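You operate a simulated robot arm through the tools that you are given. There is no shell and no other tool.

The job below is to be done with a simulated robot arm. You get a single attempt, and the scene is never put back.

JOB
Rub the rust off the rusty spool, then oil that patch.
Fine: purple rust pad first; then the yellow oil pad, loaded from the oil tin; both pads go back. Set down upright: purple rust pad, yellow oil pad. A coat counts when it lies all over at full strength: go over it till it gets no stronger. What is to be rubbed or washed off counts as gone when no trace of it is left.

It is judged by the outcome, as a careful person would: the job done as asked, and still so three seconds after it is handed in. It fails if anything else is knocked over, pushed out of place, dropped, spilled or broken.

ROBOT AND FRAMES
A 7-joint arm with a two-finger parallel gripper, fixed in place. Base frame: the origin is at the foot of the arm, x ahead of it, y to its left, z up. Lengths are in mm, angles in degrees, forces in N, time in s.
Its first joint turns from -166.0 to 166.0 degrees. Payload 1.57 kg.
The tool frame sits at the grasp point between the pads (the TCP): z along the fingers, y along the line on which they close. The tips reach 30 mm beyond it. The gripper opens to 80 mm. The fingers are 17 mm wide and 12 mm thick; the gripper's body (40 by 82 mm) begins 80 mm behind the TCP.
Orientation is told as [roll, pitch, yaw] about the base's x, y, z axes, in that order, counted from this pose: with the fingers straight down and closing along the base's y, the tool's x points along the base's -x, its y along +y and its z along -z.

CONTROLS
- The arm moves only by the tool send_rows. Its argument "series" is one flat list of numbers, 6 for each row, row after row: the shift along the base's x, y, z in mm, then the turn, a rotation vector about the base's x, y, z in degrees. In form: [tx, ty, tz, rx, ry, rz, tx, ty, tz, rx, ry, rz, ...]. A call has 1 to 20 rows; each row is the pose to reach, as a shift and turn from the pose commanded when the call began. "gripper" is the finger opening in mm, from 0 to 80, set as the call begins (left out, the last holds). Each row takes 0.2 s and may step no farther than 50 mm and 8.6 degrees from the row before; otherwise, or with a gripper value out of range, the whole call is refused. A pose out of reach is approached as far as the arm can. The call stops where the force on the tool passes 40 N (or 10 N more than at its start, if that is more) or the arm is blocked; 0.2 s more then pass. Each finger travels about 153 mm/s and halts on what it meets, pressing with about 38 N; the grip force reading is that of the motor and also rises with nothing between the fingers. The clock runs only during rows and for 0.2 s after the last one: add rows that repeat a pose to give the fingers time. The reply holds the time, the measured pose of the TCP, the force on the tool along the base axes, the opening and the grip force, in the units named above and with some noise, with the torque about the TCP (base axes, N m) and any sound that the robot's microphone picked up.
- Cameras (640 x 400 px; columns grow to the right, rows downward): "scene" is fixed at [400.3, 498.5, 1424.8]; the picture's right is [-0.96, -0.29, 0.00], its down [-0.27, 0.88, -0.40] and it looks along [0.12, -0.39, -0.92] (base axes); focal length 252 px, centre (320, 200). "wrist" rides on the gripper at [72, -7, -122] in the tool frame; the picture's right is [0.09, 1.00, 0.00], its down [-0.84, 0.08, -0.54] and it looks along [-0.54, 0.05, 0.84] (tool axes); focal length 238 px, centre (320, 200). There is no depth. A picture from a camera that has moved, and an enlarged one, comes with that camera's place and axes in the base frame and with its lens.
- capture(camera): a new picture of that camera. No time passes.
- zoom(camera, box): a new picture of the part [left, top, right, bottom] of that camera's present view, enlarged. No time passes.
- job_done(): hands the job in; it is judged then, once.

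Nothing tells you positions but the pictures and the camera data. Unless the task says otherwise, let go and move clear before handing in.

The tools are called after "Request:" as name(argument=value, ...) on one line, values as JSON. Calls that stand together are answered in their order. send_rows: Moves the arm, as the interface text tells. Its arguments: {"type":"object","properties":{"series":{"type":"array","items":{"type":"number"}},"gripper":{"type":"number"}},"required":["series"]} The other tools are called the same way: capture (camera) takes a picture; zoom (camera, box) takes an enlarged picture of a part of a camera's view; job_done () hands the job in.

At the start:

```text
time_s: 0.0
tcp_pos: [409.0, 234.9, 1102.2]
orientation: [0.0, 0.0, 0.0]
force: [0.9, -1.1, 0.0]
wrist_torque: [-0.02, -0.02, 0.01]
finger_gap: 79.8
grasp_force: 0.0
```

scene: 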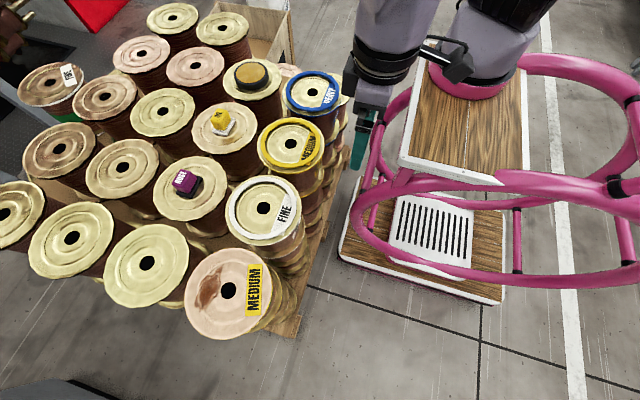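
wrist: 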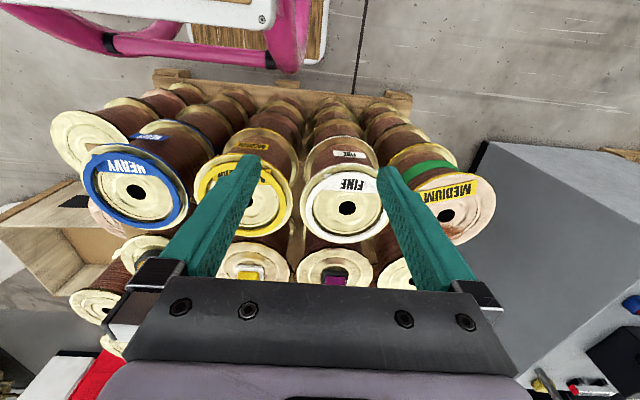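

I see a pallet of spools with a rusty-looking spool (near the "MEDIUM" yellow label), a purple pad, a yellow pad and an oil tin sitting on other spools. I'll look closer before moving.

Request:
zoom(camera="scene", box=[150, 40, 350, 165])

Request:
zoom(camera="scene", box=[140, 140, 340, 350])

Request:
zoom(camera="scene", box=[0, 40, 200, 165])

Request:
zoom(camera="wrist", box=[180, 130, 500, 330])

```text
3.20 times, centred on (250, 102) of scene
camera zoom: at [400.3, 498.5, 1424.8], right [-0.96, -0.29, 0.0], down [-0.27, 0.88, -0.4], along [0.12, -0.39, -0.92], focal length 806 px, centre (544, 512)
```

zoom: 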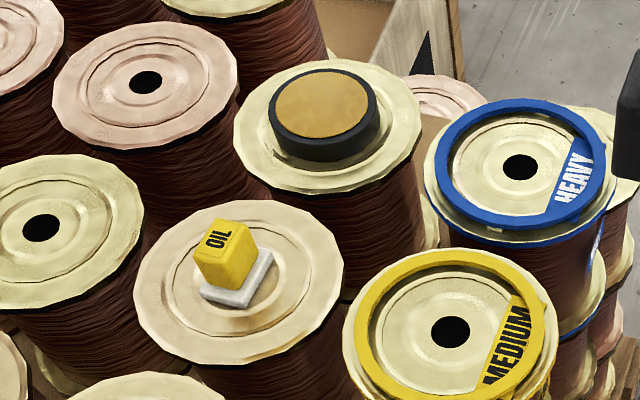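

```text
1.90 times, centred on (240, 245) of scene
camera zoom: at [400.3, 498.5, 1424.8], right [-0.96, -0.29, 0.0], down [-0.27, 0.88, -0.4], along [0.12, -0.39, -0.92], focal length 480 px, centre (472, 114)
```

zoom: 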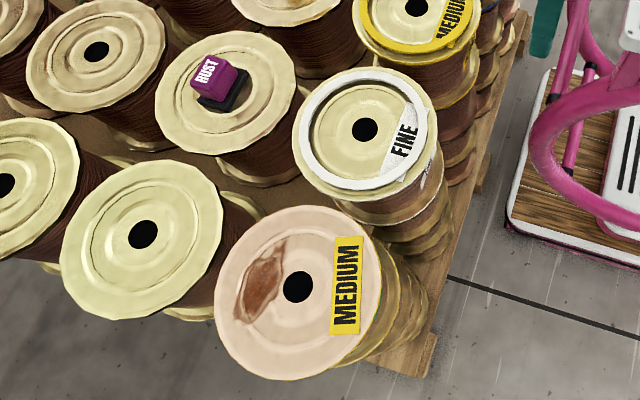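

```text
3.20 times, centred on (100, 102) of scene
camera zoom: at [400.3, 498.5, 1424.8], right [-0.96, -0.29, 0.0], down [-0.27, 0.88, -0.4], along [0.12, -0.39, -0.92], focal length 806 px, centre (1024, 512)
```

zoom: 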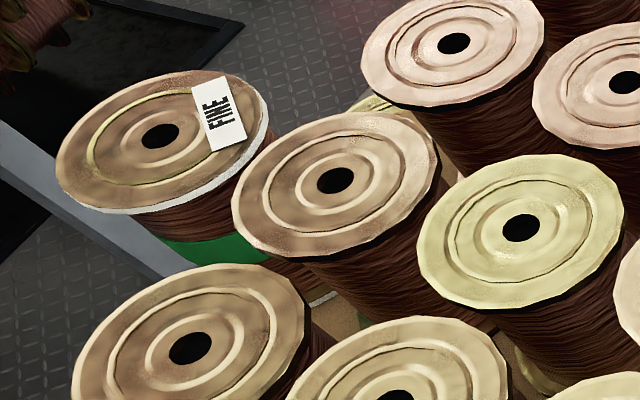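

```text
2.00 times, centred on (340, 230) of wrist
camera zoom: at [335.5, 228.0, 1224.2], right [-0.09, 1.0, 0.0], down [0.84, 0.08, 0.54], along [0.54, 0.05, -0.84], focal length 477 px, centre (280, 140)
```

zoom: 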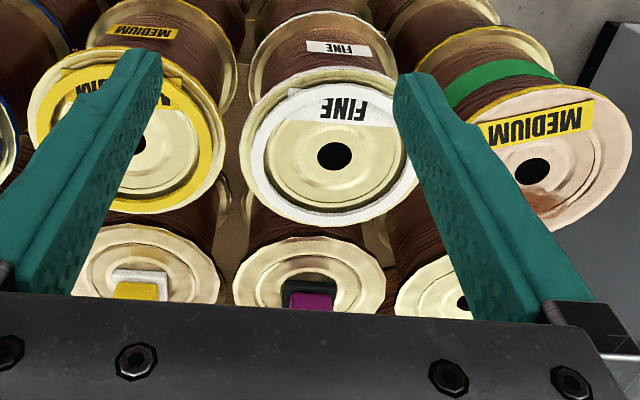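

The spool tops all seem to lie at about z = 815. I place the rusty spool at about (611, 519), the purple pad at about (829, 312), the yellow pad at about (822, 102) and the oil tin at about (824, -115). I'll move the wrist camera closer to inspect the purple pad.

Request:
send_rows(series=[40, 9.6, -15, 0, 0, 0, 80, 19.2, -30, 0, 0, 0, 120, 28.8, -45, 0, 0, 0, 160, 38.4, -60, 0, 0, 0, 200, 48, -75, 0, 0, 0, 240, 57.6, -90, 0, 0, 0, 280, 67.2, -105, 0, 0, 0, 320, 77, -120, 0, 0, 0], gripper=80)

Request:
capture(camera="wrist")

Request:
capture(camera="scene")

```text
time_s: 1.8
tcp_pos: [726.0, 313.7, 983.6]
orientation: [0.0, 0.0, 0.0]
force: [0.7, -0.9, 0.4]
wrist_torque: [0.02, -0.02, -0.01]
finger_gap: 79.9
grasp_force: 0.0
```

```text
taken
camera wrist: at [654.6, 305.8, 1104.1], right [-0.09, 1.0, 0.0], down [0.84, 0.08, 0.54], along [0.54, 0.05, -0.84], focal length 238 px, centre (320, 200)
```

wrist: 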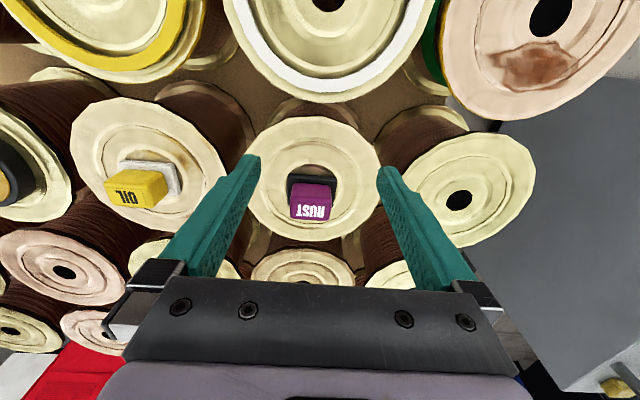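

```text
taken
```

scene: 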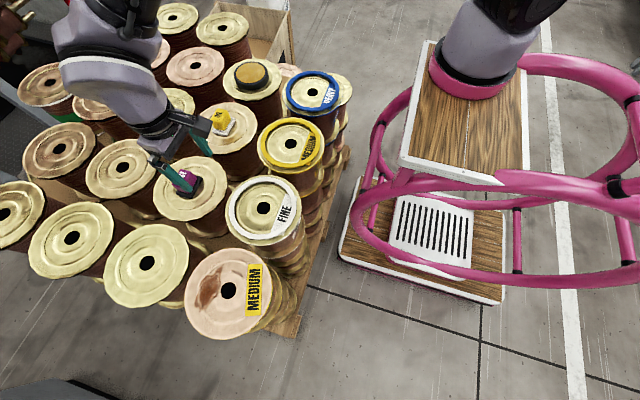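

Request:
zoom(camera="wrist", box=[240, 130, 400, 250])

Request:
zoom(camera="wrist", box=[70, 100, 230, 220])

Request:
zoom(camera="wrist", box=[440, 0, 640, 125])

Request:
zoom(camera="scene", box=[140, 120, 240, 220])

```text
3.33 times, centred on (320, 190) of wrist
camera zoom: at [654.6, 305.8, 1104.1], right [-0.09, 1.0, 0.0], down [0.84, 0.08, 0.54], along [0.54, 0.05, -0.84], focal length 794 px, centre (320, 233)
```

zoom: 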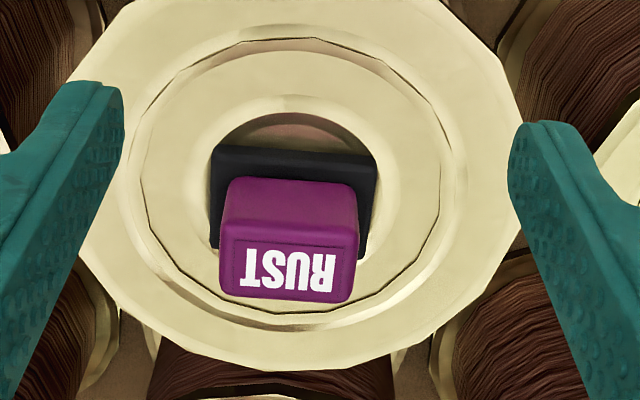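

```text
3.33 times, centred on (150, 160) of wrist
camera zoom: at [654.6, 305.8, 1104.1], right [-0.09, 1.0, 0.0], down [0.84, 0.08, 0.54], along [0.54, 0.05, -0.84], focal length 794 px, centre (887, 333)
```

zoom: 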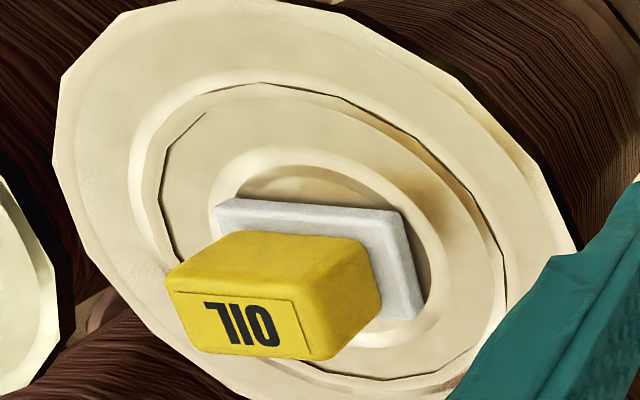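

```text
3.20 times, centred on (540, 62) of wrist
camera zoom: at [654.6, 305.8, 1104.1], right [-0.09, 1.0, 0.0], down [0.84, 0.08, 0.54], along [0.54, 0.05, -0.84], focal length 763 px, centre (-384, 640)
```

zoom: 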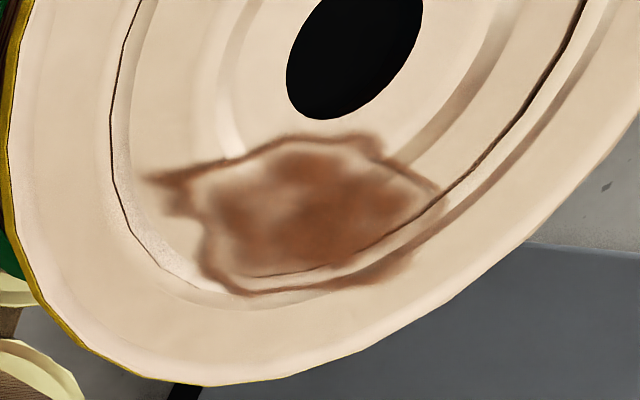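

```text
4.00 times, centred on (190, 170) of scene
camera zoom: at [400.3, 498.5, 1424.8], right [-0.96, -0.29, 0.0], down [-0.27, 0.88, -0.4], along [0.12, -0.39, -0.92], focal length 1008 px, centre (840, 320)
```

zoom: 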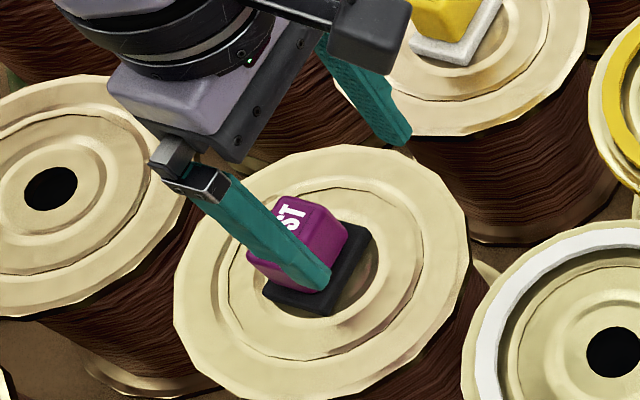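

The purple pad has a black base of about 65×47 mm with a purple handle of about 50×30 mm on top, at about (822, 310). The rust patch is on the +x side of the rusty spool, spanning roughly x 630–678 and y 476–578. I'll move above the pad for a closer view.

Request:
send_rows(series=[30, 0, -13, 0, 0, 0, 60, 0, -26, 0, 0, 0, 90, -2, -40, 0, 0, 0, 90, -2, -40, 0, 0, 0])

Request:
capture(camera="wrist")

Request:
zoom(camera="wrist", box=[220, 80, 420, 205])

Request:
zoom(camera="scene", box=[140, 130, 240, 210])

```text
time_s: 2.8
tcp_pos: [818.4, 309.6, 942.3]
orientation: [0.0, 0.0, -0.1]
force: [0.4, 0.2, -0.1]
wrist_torque: [0.0, -0.01, 0.02]
finger_gap: 80.0
grasp_force: 0.2
```

```text
taken
camera wrist: at [746.4, 303.8, 1062.9], right [-0.09, 1.0, 0.0], down [0.84, 0.08, 0.54], along [0.54, 0.05, -0.84], focal length 238 px, centre (320, 200)
```

wrist: 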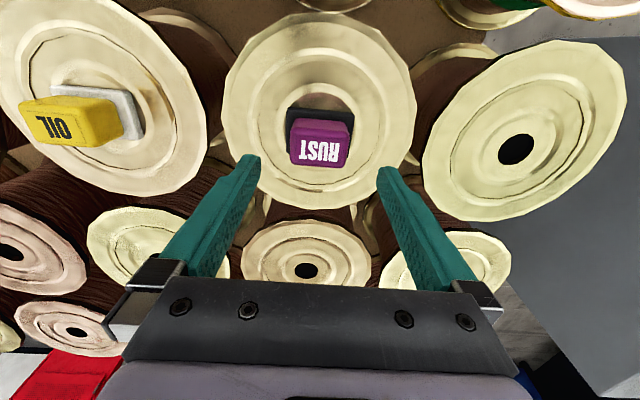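

```text
3.20 times, centred on (320, 142) of wrist
camera zoom: at [746.4, 303.8, 1062.9], right [-0.09, 1.0, 0.0], down [0.84, 0.08, 0.54], along [0.54, 0.05, -0.84], focal length 763 px, centre (320, 384)
```

zoom: 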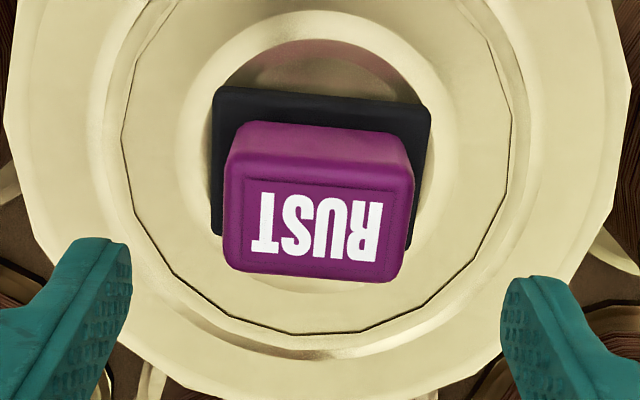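

```text
5.00 times, centred on (190, 170) of scene
camera zoom: at [400.3, 498.5, 1424.8], right [-0.96, -0.29, 0.0], down [-0.27, 0.88, -0.4], along [0.12, -0.39, -0.92], focal length 1259 px, centre (970, 350)
```

zoom: 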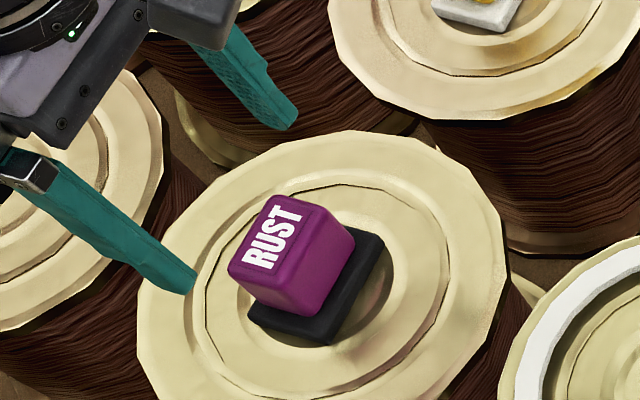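

The handle top is at about z = 872 with its centre at about (820, 309.5); the base top is at about 825. I'll lower the open fingers around the handle along y, then close.

Request:
send_rows(series=[0.5, 0, -25, 0, 0, 0, 1, 0, -50, 0, 0, 0, 1, 0, -70, 0, 0, 0, 1, 0, -80, 0, 0, 0, 1, 0, -80, 0, 0, 0], gripper=80)

Request:
capture(camera="wrist")

Request:
zoom(camera="scene", box=[140, 130, 240, 210])

```text
time_s: 4.0
tcp_pos: [819.4, 310.0, 864.0]
orientation: [-0.1, 0.0, 0.0]
force: [0.6, 0.6, 0.1]
wrist_torque: [0.03, -0.01, 0.0]
finger_gap: 80.4
grasp_force: 0.1
```

```text
taken
camera wrist: at [746.9, 303.4, 984.2], right [-0.09, 1.0, 0.0], down [0.84, 0.08, 0.54], along [0.54, 0.05, -0.84], focal length 238 px, centre (320, 200)
```

wrist: 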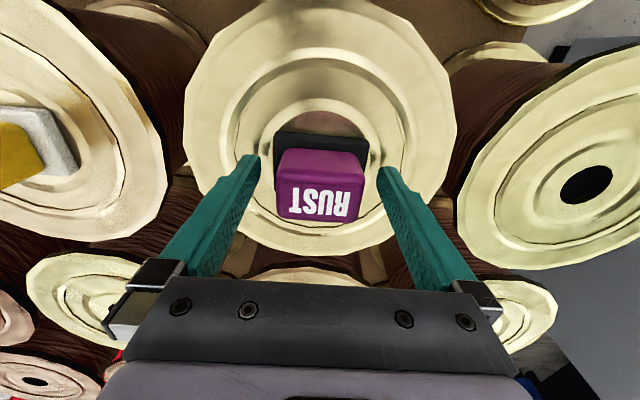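

```text
5.00 times, centred on (190, 170) of scene
camera zoom: at [400.3, 498.5, 1424.8], right [-0.96, -0.29, 0.0], down [-0.27, 0.88, -0.4], along [0.12, -0.39, -0.92], focal length 1259 px, centre (970, 350)
```

zoom: 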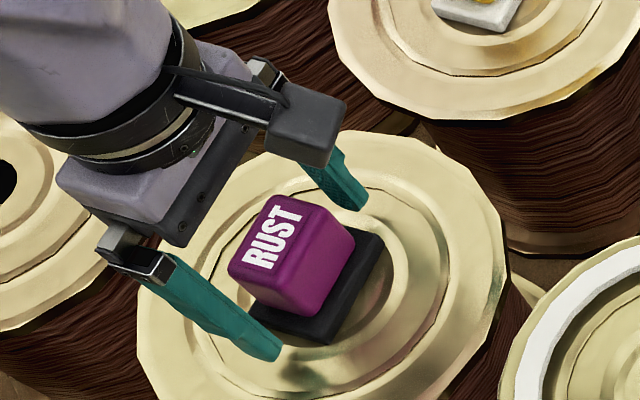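

The fingers straddle the handle with clearance on both sides and the tips sit above the base plate. I'll lower slightly and close.

Request:
send_rows(series=[0, 0, -2, 0, 0, 0, 0, 0, -2, 0, 0, 0, 0, 0, -2, 0, 0, 0, 0, 0, -2, 0, 0, 0], gripper=20)

Request:
capture(camera="wrist")

Request:
zoom(camera="scene", box=[140, 130, 240, 210])

```text
time_s: 5.0
tcp_pos: [819.2, 309.2, 863.0]
orientation: [0.1, -0.2, 0.1]
force: [-0.9, -0.4, 20.9]
wrist_torque: [-0.21, 0.29, -0.05]
finger_gap: 64.2
grasp_force: 37.8
```

```text
taken
camera wrist: at [746.8, 303.3, 983.6], right [-0.09, 1.0, 0.0], down [0.84, 0.08, 0.54], along [0.54, 0.05, -0.84], focal length 238 px, centre (320, 200)
```

wrist: 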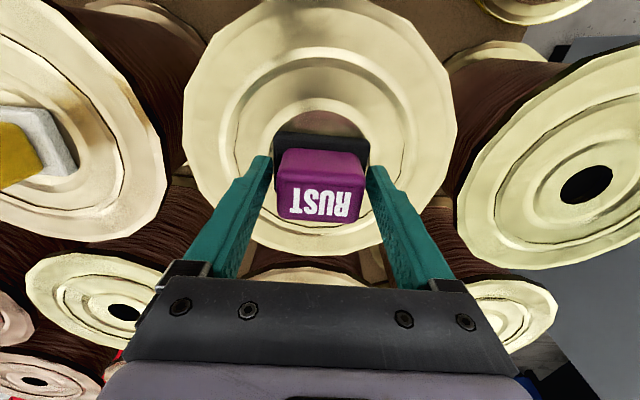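

```text
5.00 times, centred on (190, 170) of scene
camera zoom: at [400.3, 498.5, 1424.8], right [-0.96, -0.29, 0.0], down [-0.27, 0.88, -0.4], along [0.12, -0.39, -0.92], focal length 1259 px, centre (970, 350)
```

zoom: 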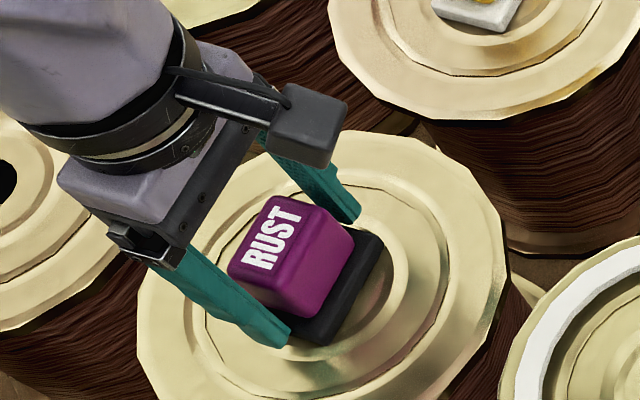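

The gap stopped at 64 mm with upward force, so the fingertips met the base plate's sides rather than the handle. I'll open, rise a few millimetres, and look again.

Request:
send_rows(series=[0, 0, 0, 0, 0, 0, 0, 0, 0, 0, 0, 0, 0, 0, 5, 0, 0, 0, 0, 0, 10, 0, 0, 0, 0, 0, 10, 0, 0, 0], gripper=80)

Request:
zoom(camera="wrist", box=[220, 100, 420, 225])

Request:
zoom(camera="scene", box=[165, 155, 215, 205])

```text
time_s: 6.2
tcp_pos: [818.8, 310.4, 871.3]
orientation: [0.0, 0.0, 0.0]
force: [-0.2, -0.2, -0.1]
wrist_torque: [0.0, 0.0, -0.02]
finger_gap: 80.0
grasp_force: 0.0
```

```text
3.20 times, centred on (320, 162) of wrist
camera zoom: at [746.4, 303.4, 991.8], right [-0.09, 1.0, 0.0], down [0.84, 0.08, 0.54], along [0.54, 0.05, -0.84], focal length 763 px, centre (320, 320)
```

zoom: 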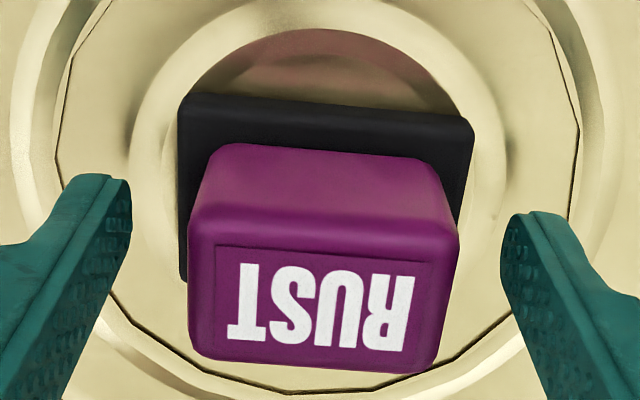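

```text
8.00 times, centred on (190, 180) of scene
camera zoom: at [400.3, 498.5, 1424.8], right [-0.96, -0.29, 0.0], down [-0.27, 0.88, -0.4], along [0.12, -0.39, -0.92], focal length 2015 px, centre (1360, 360)
```

zoom: 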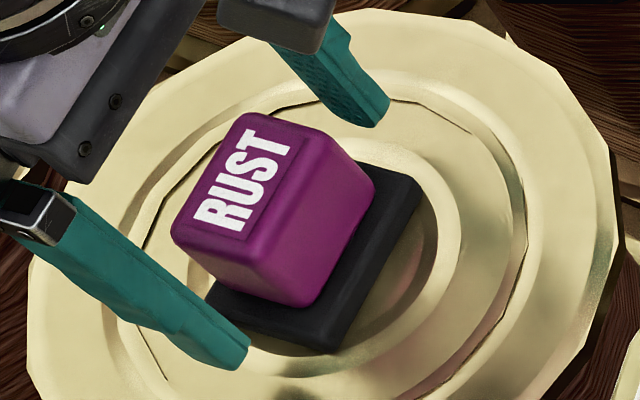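

Re-measuring with this closer view puts the base top at about z = 835. The tips are now at about 841, so closing here should grip the handle.

Request:
send_rows(series=[0, 0, 0, 0, 0, 0, 0, 0, 0, 0, 0, 0, 0, 0, 0, 0, 0, 0], gripper=20)

Request:
zoom(camera="wrist", box=[220, 100, 420, 225])

Request:
zoom(camera="scene", box=[165, 155, 215, 205])

```text
time_s: 7.0
tcp_pos: [818.8, 309.7, 871.7]
orientation: [0.1, -0.1, 0.0]
force: [0.1, -0.3, 0.8]
wrist_torque: [0.0, 0.01, 0.05]
finger_gap: 49.2
grasp_force: 38.0
```

```text
3.20 times, centred on (320, 162) of wrist
camera zoom: at [746.4, 303.5, 991.8], right [-0.09, 1.0, 0.0], down [0.84, 0.08, 0.54], along [0.54, 0.05, -0.84], focal length 763 px, centre (320, 320)
```

zoom: 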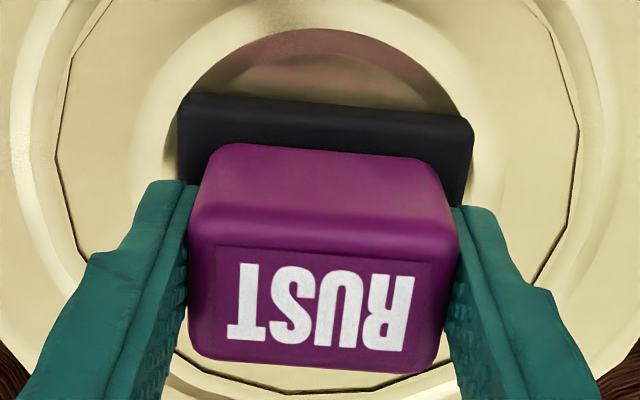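

```text
8.00 times, centred on (190, 180) of scene
camera zoom: at [400.3, 498.5, 1424.8], right [-0.96, -0.29, 0.0], down [-0.27, 0.88, -0.4], along [0.12, -0.39, -0.92], focal length 2015 px, centre (1360, 360)
```

zoom: 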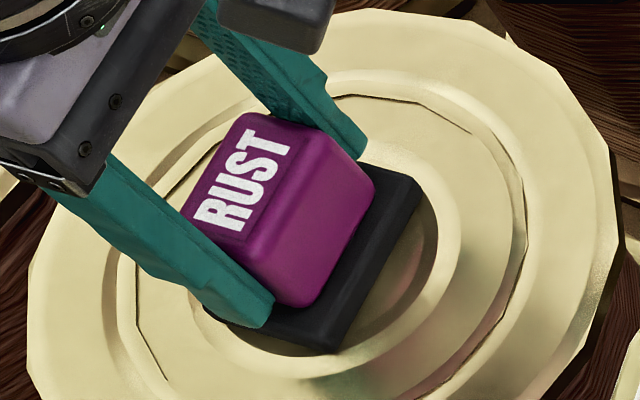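

The handle is gripped at 49 mm. I'll lift straight up and carry the pad towards the rusty spool, stopping to view the rust patch.

Request:
send_rows(series=[0, 0, 10, 0, 0, 0, 0, 0, 30, 0, 0, 0, 0, 0, 60, 0, 0, 0, 0, 0, 90, 0, 0, 0, -20, 36, 90, 0, 0, 0, -40, 72, 90, 0, 0, 0, -60, 108, 90, 0, 0, 0, -80, 144, 90, 0, 0, 0, -100, 180, 90, 0, 0, 0, -120, 214, 90, 0, 0, 0, -120, 214, 90, 0, 0, 0])

Request:
capture(camera="wrist")

Request:
capture(camera="scene")

```text
time_s: 9.4
tcp_pos: [698.4, 524.6, 963.3]
orientation: [0.0, 0.0, 0.0]
force: [-0.3, -0.7, 0.0]
wrist_torque: [-0.01, -0.03, -0.02]
finger_gap: 19.8
grasp_force: 0.0
```

```text
taken
camera wrist: at [626.3, 518.0, 1084.3], right [-0.09, 1.0, 0.0], down [0.84, 0.08, 0.54], along [0.54, 0.05, -0.84], focal length 238 px, centre (320, 200)
```

wrist: 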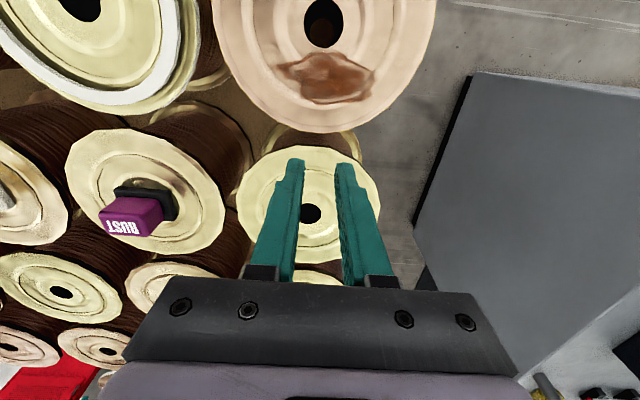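

```text
taken
```

scene: 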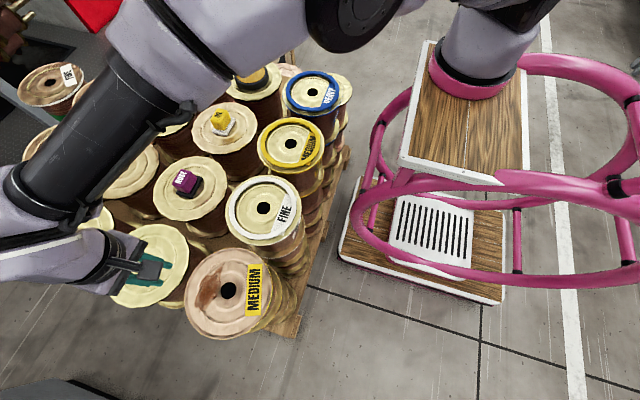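

The pad slipped out of the fingers and stayed on its spool. I'll check how it stands now.

Request:
zoom(camera="scene", box=[165, 155, 215, 205])

Request:
zoom(camera="wrist", box=[60, 120, 240, 260])

Request:
zoom(camera="wrist", box=[210, 0, 450, 150])

```text
8.00 times, centred on (190, 180) of scene
camera zoom: at [400.3, 498.5, 1424.8], right [-0.96, -0.29, 0.0], down [-0.27, 0.88, -0.4], along [0.12, -0.39, -0.92], focal length 2015 px, centre (1360, 360)
```

zoom: 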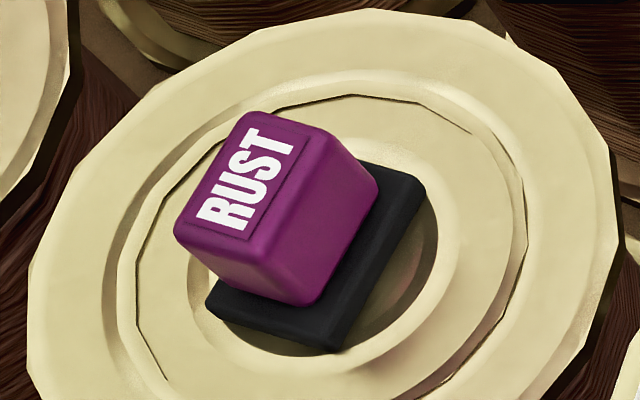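

```text
2.86 times, centred on (150, 190) of wrist
camera zoom: at [626.3, 518.0, 1084.3], right [-0.09, 1.0, 0.0], down [0.84, 0.08, 0.54], along [0.54, 0.05, -0.84], focal length 681 px, centre (806, 229)
```

zoom: 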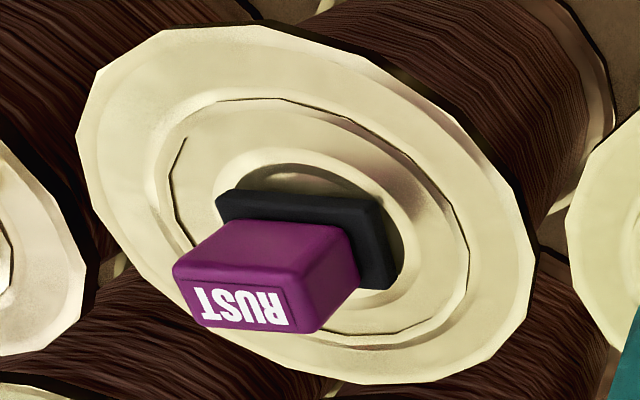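

```text
2.67 times, centred on (330, 75) of wrist
camera zoom: at [626.3, 518.0, 1084.3], right [-0.09, 1.0, 0.0], down [0.84, 0.08, 0.54], along [0.54, 0.05, -0.84], focal length 636 px, centre (293, 533)
```

zoom: 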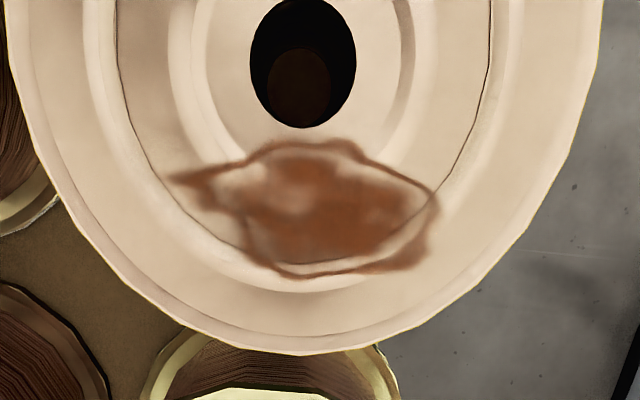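

The pad is still upright in its place and hardly shifted. I'll go back over it with the fingers open and regrip deeper, then lift slowly while watching the grip.

Request:
send_rows(series=[20, -36, 0, 0, 0, 0, 40, -72, 0, 0, 0, 0, 60, -108, 0, 0, 0, 0, 80, -144, 0, 0, 0, 0, 100, -180, 0, 0, 0, 0, 120, -214, -10, 0, 0, 0, 120, -214, -30, 0, 0, 0, 120, -214, -30, 0, 0, 0], gripper=80)

Request:
zoom(camera="wrist", box=[220, 80, 420, 205])

Request:
zoom(camera="scene", box=[165, 155, 215, 205])

```text
time_s: 11.2
tcp_pos: [820.7, 309.5, 931.9]
orientation: [0.0, -0.1, 0.0]
force: [0.3, 0.9, -0.4]
wrist_torque: [0.01, 0.0, 0.01]
finger_gap: 79.9
grasp_force: 0.0
```

```text
3.20 times, centred on (320, 142) of wrist
camera zoom: at [747.5, 302.8, 1052.3], right [-0.09, 1.0, 0.0], down [0.84, 0.08, 0.54], along [0.54, 0.05, -0.84], focal length 763 px, centre (320, 384)
```

zoom: 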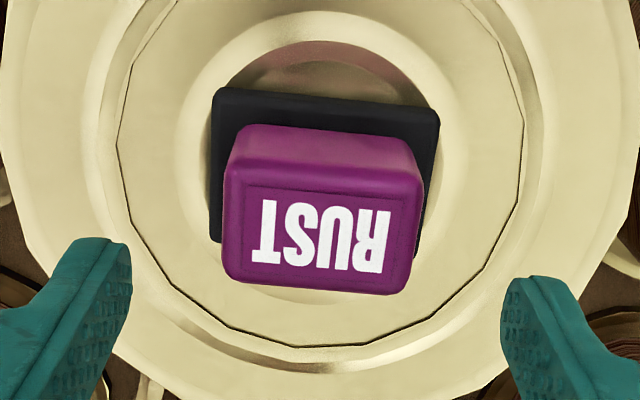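

```text
8.00 times, centred on (190, 180) of scene
camera zoom: at [400.3, 498.5, 1424.8], right [-0.96, -0.29, 0.0], down [-0.27, 0.88, -0.4], along [0.12, -0.39, -0.92], focal length 2015 px, centre (1360, 360)
```

zoom: 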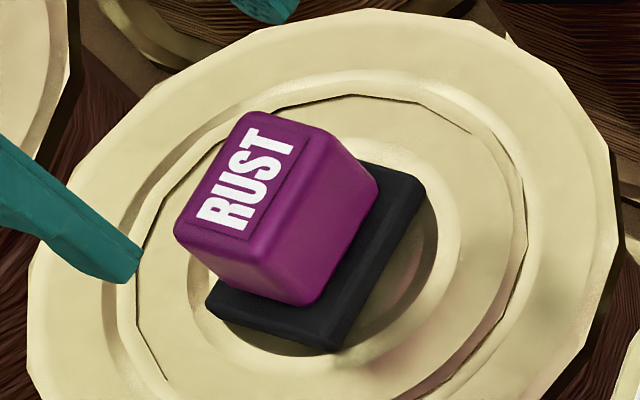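

Same place, fingers straddling. I'll descend to a TCP height of about 867, close, and test with a small slow lift.

Request:
send_rows(series=[0, 0, -20, 0, 0, 0, 0, 0, -40, 0, 0, 0, 0, 0, -58, 0, 0, 0, 0, 0, -64, 0, 0, 0, 0, 0, -64, 0, 0, 0], gripper=80)

Request:
send_rows(series=[0, 0, 0, 0, 0, 0, 0, 0, 0, 0, 0, 0, 0, 0, 0, 0, 0, 0, 0, 0, 0, 0, 0, 0], gripper=0)

Request:
send_rows(series=[0, 0, 1, 0, 0, 0, 0, 0, 2, 0, 0, 0, 0, 0, 3, 0, 0, 0, 0, 0, 3, 0, 0, 0])

Request:
zoom(camera="scene", box=[165, 155, 215, 205])

Request:
zoom(camera="wrist", box=[220, 100, 420, 225])

```text
time_s: 12.4
tcp_pos: [819.5, 310.9, 865.8]
orientation: [0.0, 0.0, 0.0]
force: [-0.3, -0.3, -0.2]
wrist_torque: [0.01, 0.02, -0.01]
finger_gap: 79.9
grasp_force: 0.1
```

```text
time_s: 13.4
tcp_pos: [818.8, 309.8, 867.2]
orientation: [0.0, 0.0, 0.0]
force: [0.6, 1.7, -1.0]
wrist_torque: [0.03, -0.01, -0.04]
finger_gap: 49.6
grasp_force: 38.0
```

```text
time_s: 14.4
tcp_pos: [818.8, 309.2, 870.0]
orientation: [-0.1, 0.0, 0.0]
force: [-0.5, -1.0, -1.0]
wrist_torque: [0.01, 0.01, 0.01]
finger_gap: 49.3
grasp_force: 37.7
```

```text
8.00 times, centred on (190, 180) of scene
camera zoom: at [400.3, 498.5, 1424.8], right [-0.96, -0.29, 0.0], down [-0.27, 0.88, -0.4], along [0.12, -0.39, -0.92], focal length 2015 px, centre (1360, 360)
```

zoom: 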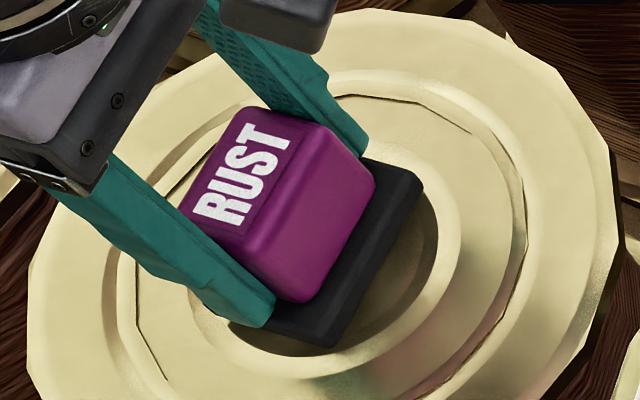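

```text
3.20 times, centred on (320, 162) of wrist
camera zoom: at [746.6, 302.8, 991.0], right [-0.09, 1.0, 0.0], down [0.84, 0.08, 0.54], along [0.54, 0.05, -0.84], focal length 763 px, centre (320, 320)
```

zoom: 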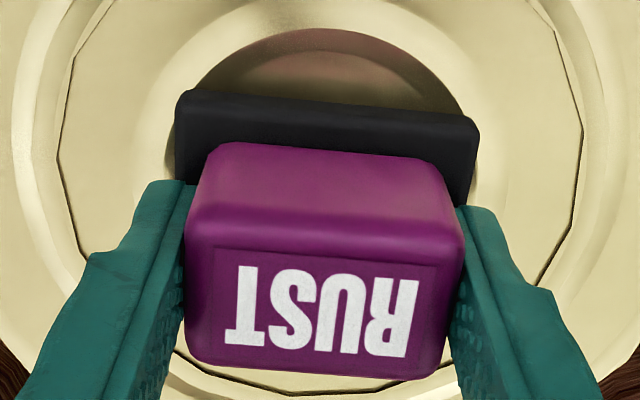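

It lifted with the fingers this time. I'll continue slowly and check the gap.

Request:
send_rows(series=[0, 0, 3, 0, 0, 0, 0, 0, 7, 0, 0, 0, 0, 0, 12, 0, 0, 0, 0, 0, 17, 0, 0, 0, 0, 0, 17, 0, 0, 0])

Request:
zoom(camera="scene", box=[165, 155, 215, 205])

```text
time_s: 15.6
tcp_pos: [818.4, 309.6, 887.6]
orientation: [0.0, 0.0, 0.0]
force: [0.0, 0.3, -1.7]
wrist_torque: [-0.03, 0.01, -0.02]
finger_gap: 49.2
grasp_force: 38.0
```

```text
8.00 times, centred on (190, 180) of scene
camera zoom: at [400.3, 498.5, 1424.8], right [-0.96, -0.29, 0.0], down [-0.27, 0.88, -0.4], along [0.12, -0.39, -0.92], focal length 2015 px, centre (1360, 360)
```

zoom: 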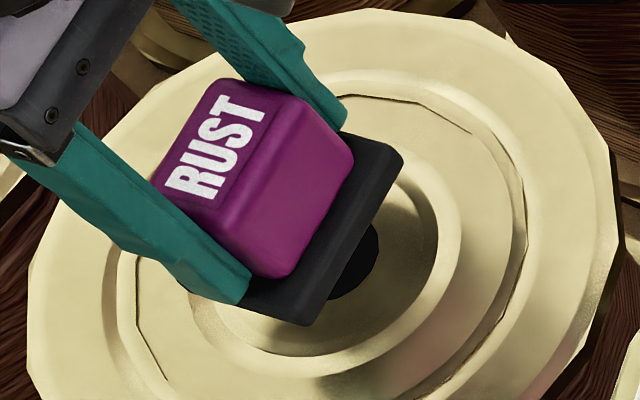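

The purple pad is held firmly now. I'll lift more and carry it slowly to a spot over the rust patch, centred at about (655, 523).

Request:
send_rows(series=[0, 0, 5, 0, 0, 0, 0, 0, 14, 0, 0, 0, 0, 0, 24, 0, 0, 0, 0, 0, 30, 0, 0, 0, -6, 8, 32, 0, 0, 0, -18, 23, 32, 0, 0, 0, -34, 44, 32, 0, 0, 0, -50, 65, 32, 0, 0, 0, -66, 86, 32, 0, 0, 0, -82, 107, 32, 0, 0, 0, -98, 128, 32, 0, 0, 0, -114, 149, 32, 0, 0, 0, -130, 170, 32, 0, 0, 0, -146, 191, 32, 0, 0, 0, -158, 206, 32, 0, 0, 0, -165, 213, 32, 0, 0, 0, -165, 213, 32, 0, 0, 0])

Request:
capture(camera="wrist")

Request:
zoom(camera="scene", box=[160, 220, 300, 350])

```text
time_s: 19.2
tcp_pos: [655.4, 523.0, 918.6]
orientation: [0.0, 0.0, 0.0]
force: [-0.6, 0.1, -0.6]
wrist_torque: [0.0, -0.01, 0.0]
finger_gap: 49.5
grasp_force: 38.0
```

```text
taken
camera wrist: at [582.3, 515.8, 1040.1], right [-0.09, 1.0, 0.0], down [0.84, 0.08, 0.54], along [0.54, 0.05, -0.84], focal length 238 px, centre (320, 200)
```

wrist: 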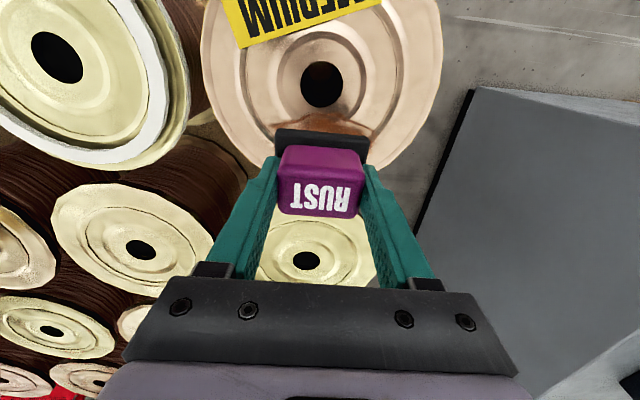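

```text
3.08 times, centred on (230, 285) of scene
camera zoom: at [400.3, 498.5, 1424.8], right [-0.96, -0.29, 0.0], down [-0.27, 0.88, -0.4], along [0.12, -0.39, -0.92], focal length 775 px, centre (597, -62)
```

zoom: 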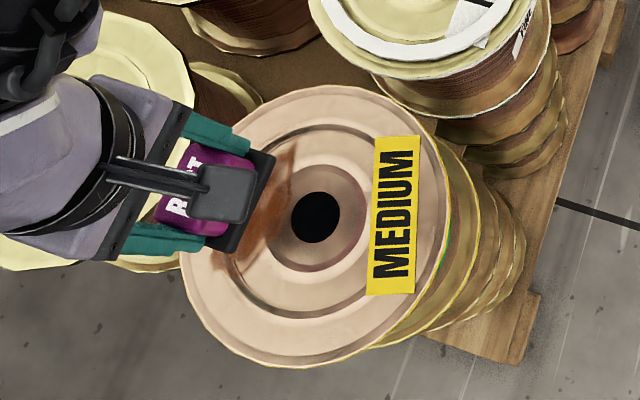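

The pad is held level above the patch. I'll lower to just above the expected contact height and then ease down in 1 mm steps.

Request:
send_rows(series=[0, 0, -12, 0, 0, 0, 0, 0, -24, 0, 0, 0, 0, 0, -36, 0, 0, 0, 0, 0, -42, 0, 0, 0, 0, 0, -45, 0, 0, 0, 0, 0, -47, 0, 0, 0, 0, 0, -47, 0, 0, 0])

Request:
zoom(camera="scene", box=[160, 220, 300, 350])

Request:
zoom(camera="wrist", box=[200, 50, 440, 200])

```text
time_s: 20.8
tcp_pos: [654.5, 523.9, 873.3]
orientation: [0.1, 0.0, 0.0]
force: [-0.1, -0.5, -1.1]
wrist_torque: [0.01, 0.02, 0.03]
finger_gap: 49.6
grasp_force: 38.0
```

```text
3.08 times, centred on (230, 285) of scene
camera zoom: at [400.3, 498.5, 1424.8], right [-0.96, -0.29, 0.0], down [-0.27, 0.88, -0.4], along [0.12, -0.39, -0.92], focal length 775 px, centre (597, -62)
```

zoom: 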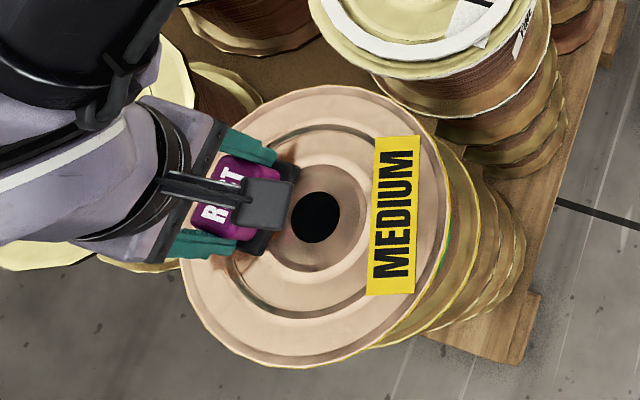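

```text
2.67 times, centred on (320, 125) of wrist
camera zoom: at [581.9, 516.2, 993.5], right [-0.09, 1.0, 0.0], down [0.84, 0.08, 0.54], along [0.54, 0.05, -0.84], focal length 636 px, centre (320, 400)
```

zoom: 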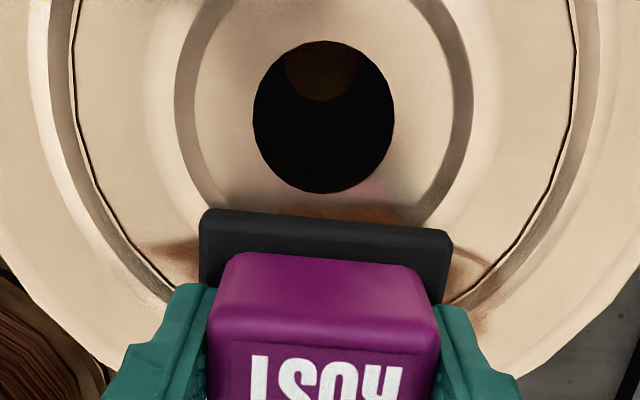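

Still free at a TCP height of about 872. I'll ease down further.

Request:
send_rows(series=[0, 0, -1, 0, 0, 0, 0, 0, -2, 0, 0, 0, 0, 0, -3, 0, 0, 0, 0, 0, -3, 0, 0, 0])

Request:
send_rows(series=[0, 0, -1, 0, 0, 0, 0, 0, -1, 0, 0, 0])

Request:
send_rows(series=[0, 0, -1, 0, 0, 0, 0, 0, -1, 0, 0, 0])

```text
time_s: 21.8
tcp_pos: [654.8, 522.9, 869.4]
orientation: [-0.1, -0.1, 0.0]
force: [-0.4, 0.1, -0.9]
wrist_torque: [-0.01, 0.04, 0.0]
finger_gap: 49.3
grasp_force: 38.3
```

```text
time_s: 22.4
tcp_pos: [653.9, 522.9, 867.7]
orientation: [0.0, 0.0, 0.1]
force: [-0.5, -1.2, -1.3]
wrist_torque: [0.01, 0.01, 0.0]
finger_gap: 49.2
grasp_force: 37.8
```

```text
time_s: 23.0
tcp_pos: [653.3, 522.5, 867.8]
orientation: [0.0, 0.0, 0.0]
force: [-0.1, -1.0, -0.7]
wrist_torque: [0.01, 0.01, -0.02]
finger_gap: 49.2
grasp_force: 37.8
```

Request:
send_rows(series=[0, 0, -1, 0, 0, 0, 0, 0, -1, 0, 0, 0])

Request:
send_rows(series=[0, 0, -1, 0, 0, 0, 0, 0, -1, 0, 0, 0])

Request:
zoom(camera="wrist", box=[200, 50, 440, 200])

```text
time_s: 23.6
tcp_pos: [653.4, 521.9, 867.9]
orientation: [0.1, -0.1, 0.0]
force: [-0.6, -2.2, 7.7]
wrist_torque: [-0.23, 0.18, -0.03]
finger_gap: 49.5
grasp_force: 37.5
```

```text
time_s: 24.2
tcp_pos: [654.5, 521.3, 867.0]
orientation: [0.1, -0.1, 0.0]
force: [1.7, -0.2, 20.2]
wrist_torque: [-0.3, 0.23, -0.03]
finger_gap: 49.3
grasp_force: 37.8
```

```text
2.67 times, centred on (320, 125) of wrist
camera zoom: at [581.5, 515.6, 987.4], right [-0.09, 1.0, 0.0], down [0.84, 0.08, 0.54], along [0.54, 0.05, -0.84], focal length 636 px, centre (320, 400)
```

zoom: 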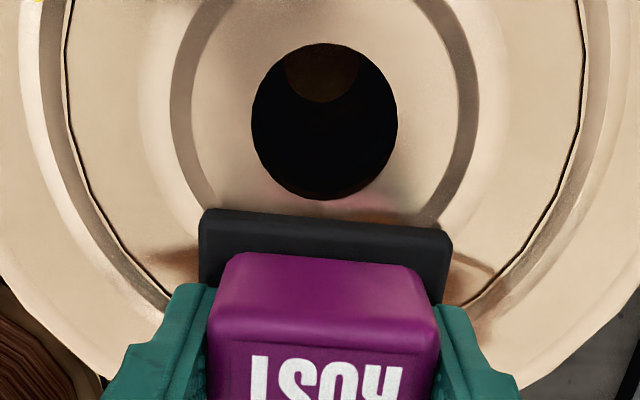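

Contact is at a commanded TCP height of about 866 (8 N at 866.2, 20 N at 865.2). I'll back off slightly to about 10 N and begin strokes along y.

Request:
send_rows(series=[0, 0, 0.7, 0, 0, 0, 0, 10, 0.7, 0, 0, 0, 0, 20, 0.7, 0, 0, 0, 0, 30, 0.7, 0, 0, 0, 0, 40, 0.7, 0, 0, 0, 0, 48, 0.7, 0, 0, 0, 0, 40, 0.7, 0, 0, 0, 0, 30, 0.7, 0, 0, 0, 0, 20, 0.7, 0, 0, 0, 0, 10, 0.7, 0, 0, 0, 0, 0, 0.7, 0, 0, 0, 0, -10, 0.7, 0, 0, 0, 0, -20, 0.7, 0, 0, 0, 0, -30, 0.7, 0, 0, 0, 0, -40, 0.7, 0, 0, 0, 0, -48, 0.7, 0, 0, 0, 0, -48, 0.7, 0, 0, 0])

Request:
capture(camera="wrist")

Request:
zoom(camera="scene", box=[160, 220, 300, 350])

```text
time_s: 27.8
tcp_pos: [654.4, 474.7, 867.7]
orientation: [-0.1, 0.0, 0.0]
force: [-0.5, 4.6, 15.5]
wrist_torque: [0.22, -0.18, -0.01]
finger_gap: 49.5
grasp_force: 37.8
```

```text
taken
camera wrist: at [581.5, 467.1, 987.3], right [-0.09, 1.0, 0.0], down [0.84, 0.08, 0.54], along [0.54, 0.05, -0.84], focal length 238 px, centre (320, 200)
```

wrist: 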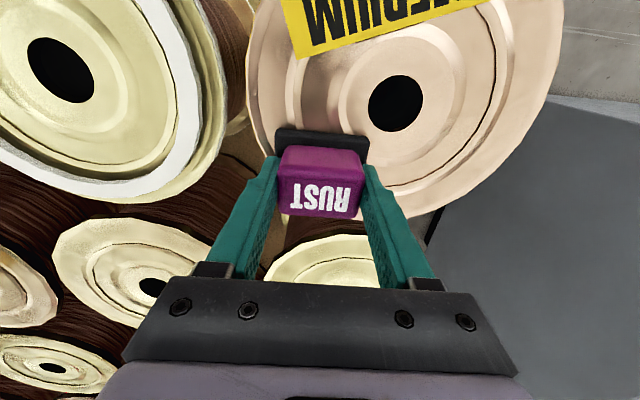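

```text
3.08 times, centred on (230, 285) of scene
camera zoom: at [400.3, 498.5, 1424.8], right [-0.96, -0.29, 0.0], down [-0.27, 0.88, -0.4], along [0.12, -0.39, -0.92], focal length 775 px, centre (597, -62)
```

zoom: 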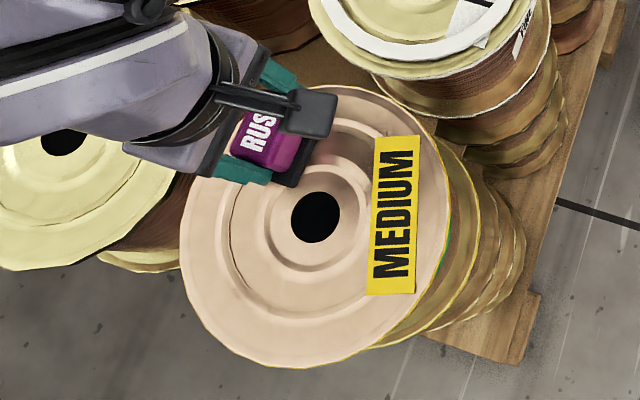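

The rust is coming off quickly. I'll go over it again with strokes shifted towards the hub and towards the rim to catch the edges.

Request:
send_rows(series=[-6, 0, 0.2, 0, 0, 0, -12, 0, 0.2, 0, 0, 0, -12, 10, 0.2, 0, 0, 0, -12, 20, 0.2, 0, 0, 0, -12, 30, 0.2, 0, 0, 0, -12, 40, 0.2, 0, 0, 0, -12, 50, 0.2, 0, 0, 0, -12, 60, 0.2, 0, 0, 0, -12, 70, 0.2, 0, 0, 0, -12, 80, 0.2, 0, 0, 0, -12, 90, 0.2, 0, 0, 0, -12, 98, 0.2, 0, 0, 0, -2, 98, 0.2, 0, 0, 0, 8, 98, 0.2, 0, 0, 0, 13, 98, 0.2, 0, 0, 0, 13, 88, 0.2, 0, 0, 0, 13, 78, 0.2, 0, 0, 0, 13, 68, 0.2, 0, 0, 0, 13, 58, 0.2, 0, 0, 0, 13, 48, 0.2, 0, 0, 0])

Request:
send_rows(series=[0, -10, 0, 0, 0, 0, 0, -20, 0, 0, 0, 0, 0, -30, 0, 0, 0, 0, 0, -40, 0, 0, 0, 0, 0, -48, 0, 0, 0, 0, -13, -48, 0, 0, 0, 0, -13, -36, 0, 0, 0, 0, -13, -24, 0, 0, 0, 0, -13, -12, 0, 0, 0, 0, -13, 0, 0, 0, 0, 0, -13, 12, 0, 0, 0, 0, -13, 24, 0, 0, 0, 0, -13, 36, 0, 0, 0, 0, -13, 48, 0, 0, 0, 0, -13, 48, 0, 0, 0, 0])

Request:
capture(camera="wrist")

Request:
zoom(camera="scene", box=[160, 220, 300, 350])

```text
time_s: 32.0
tcp_pos: [665.6, 522.5, 866.7]
orientation: [0.0, 0.0, 0.0]
force: [0.8, 2.3, 9.9]
wrist_torque: [0.09, -0.01, 0.07]
finger_gap: 49.6
grasp_force: 38.1
```

```text
time_s: 35.2
tcp_pos: [654.3, 570.3, 866.8]
orientation: [-0.1, 0.0, 0.0]
force: [0.6, -0.8, 0.5]
wrist_torque: [0.0, -0.04, -0.02]
finger_gap: 49.5
grasp_force: 38.1
```

```text
taken
camera wrist: at [581.6, 563.7, 987.3], right [-0.09, 1.0, 0.0], down [0.84, 0.08, 0.54], along [0.54, 0.05, -0.84], focal length 238 px, centre (320, 200)
```

wrist: 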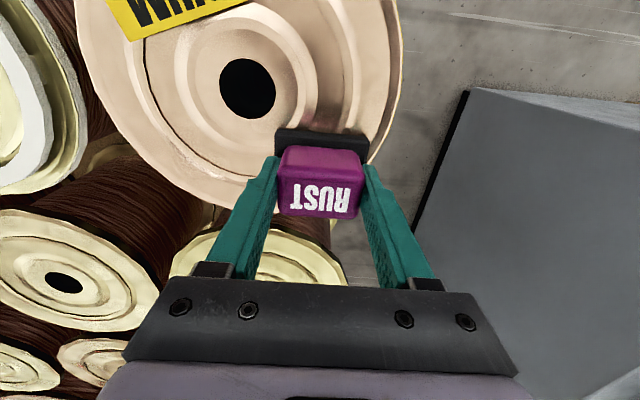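

```text
3.08 times, centred on (230, 285) of scene
camera zoom: at [400.3, 498.5, 1424.8], right [-0.96, -0.29, 0.0], down [-0.27, 0.88, -0.4], along [0.12, -0.39, -0.92], focal length 775 px, centre (597, -62)
```

zoom: 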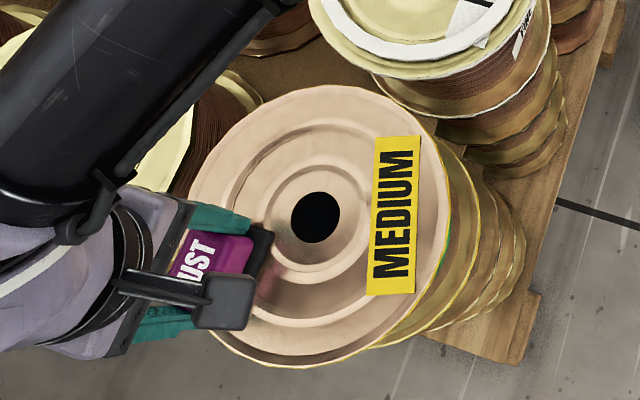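

The surface looks clean in this view. I'll lift and step aside to inspect it unobstructed.

Request:
send_rows(series=[0, 0, 4, 0, 0, 0, 0, 0, 14, 0, 0, 0, 0, 0, 30, 0, 0, 0, 4, -2, 48, 0, 0, 0, 16, -10, 64, 0, 0, 0, 34, -22, 78, 0, 0, 0, 52, -34, 88, 0, 0, 0, 68, -44, 90, 0, 0, 0, 80, -48, 90, 0, 0, 0, 80, -48, 90, 0, 0, 0])

Request:
capture(camera="wrist")

Request:
zoom(camera="wrist", box=[200, 0, 440, 150])

Request:
zoom(camera="scene", box=[170, 235, 290, 345])

```text
time_s: 37.4
tcp_pos: [734.3, 521.0, 956.0]
orientation: [0.0, 0.0, 0.0]
force: [-0.3, 0.2, -0.3]
wrist_torque: [-0.03, 0.0, -0.03]
finger_gap: 49.4
grasp_force: 37.7
```

```text
taken
camera wrist: at [661.9, 515.0, 1076.5], right [-0.09, 1.0, 0.0], down [0.84, 0.08, 0.54], along [0.54, 0.05, -0.84], focal length 238 px, centre (320, 200)
```

wrist: 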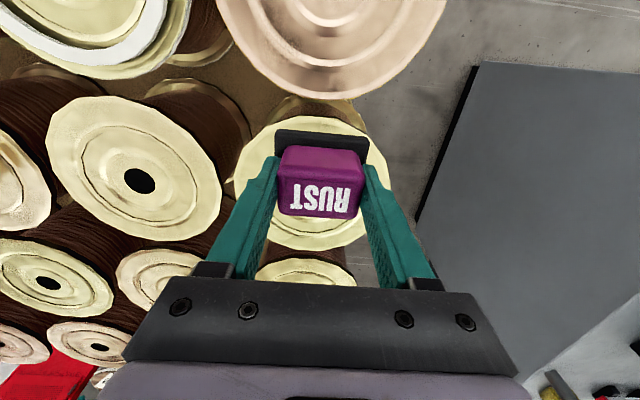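

```text
2.67 times, centred on (320, 75) of wrist
camera zoom: at [661.9, 515.0, 1076.5], right [-0.09, 1.0, 0.0], down [0.84, 0.08, 0.54], along [0.54, 0.05, -0.84], focal length 636 px, centre (320, 533)
```

zoom: 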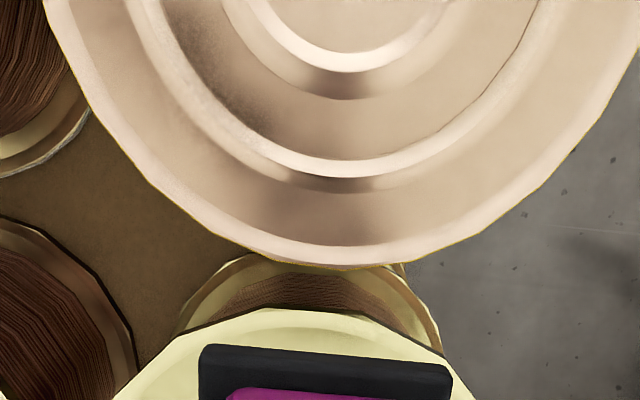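

```text
3.64 times, centred on (230, 290) of scene
camera zoom: at [400.3, 498.5, 1424.8], right [-0.96, -0.29, 0.0], down [-0.27, 0.88, -0.4], along [0.12, -0.39, -0.92], focal length 916 px, centre (647, -127)
```

zoom: 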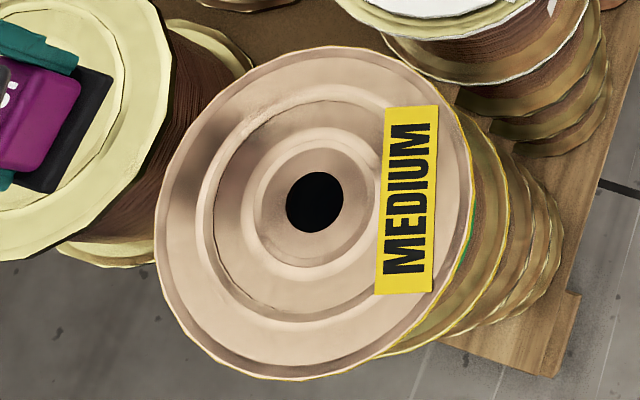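

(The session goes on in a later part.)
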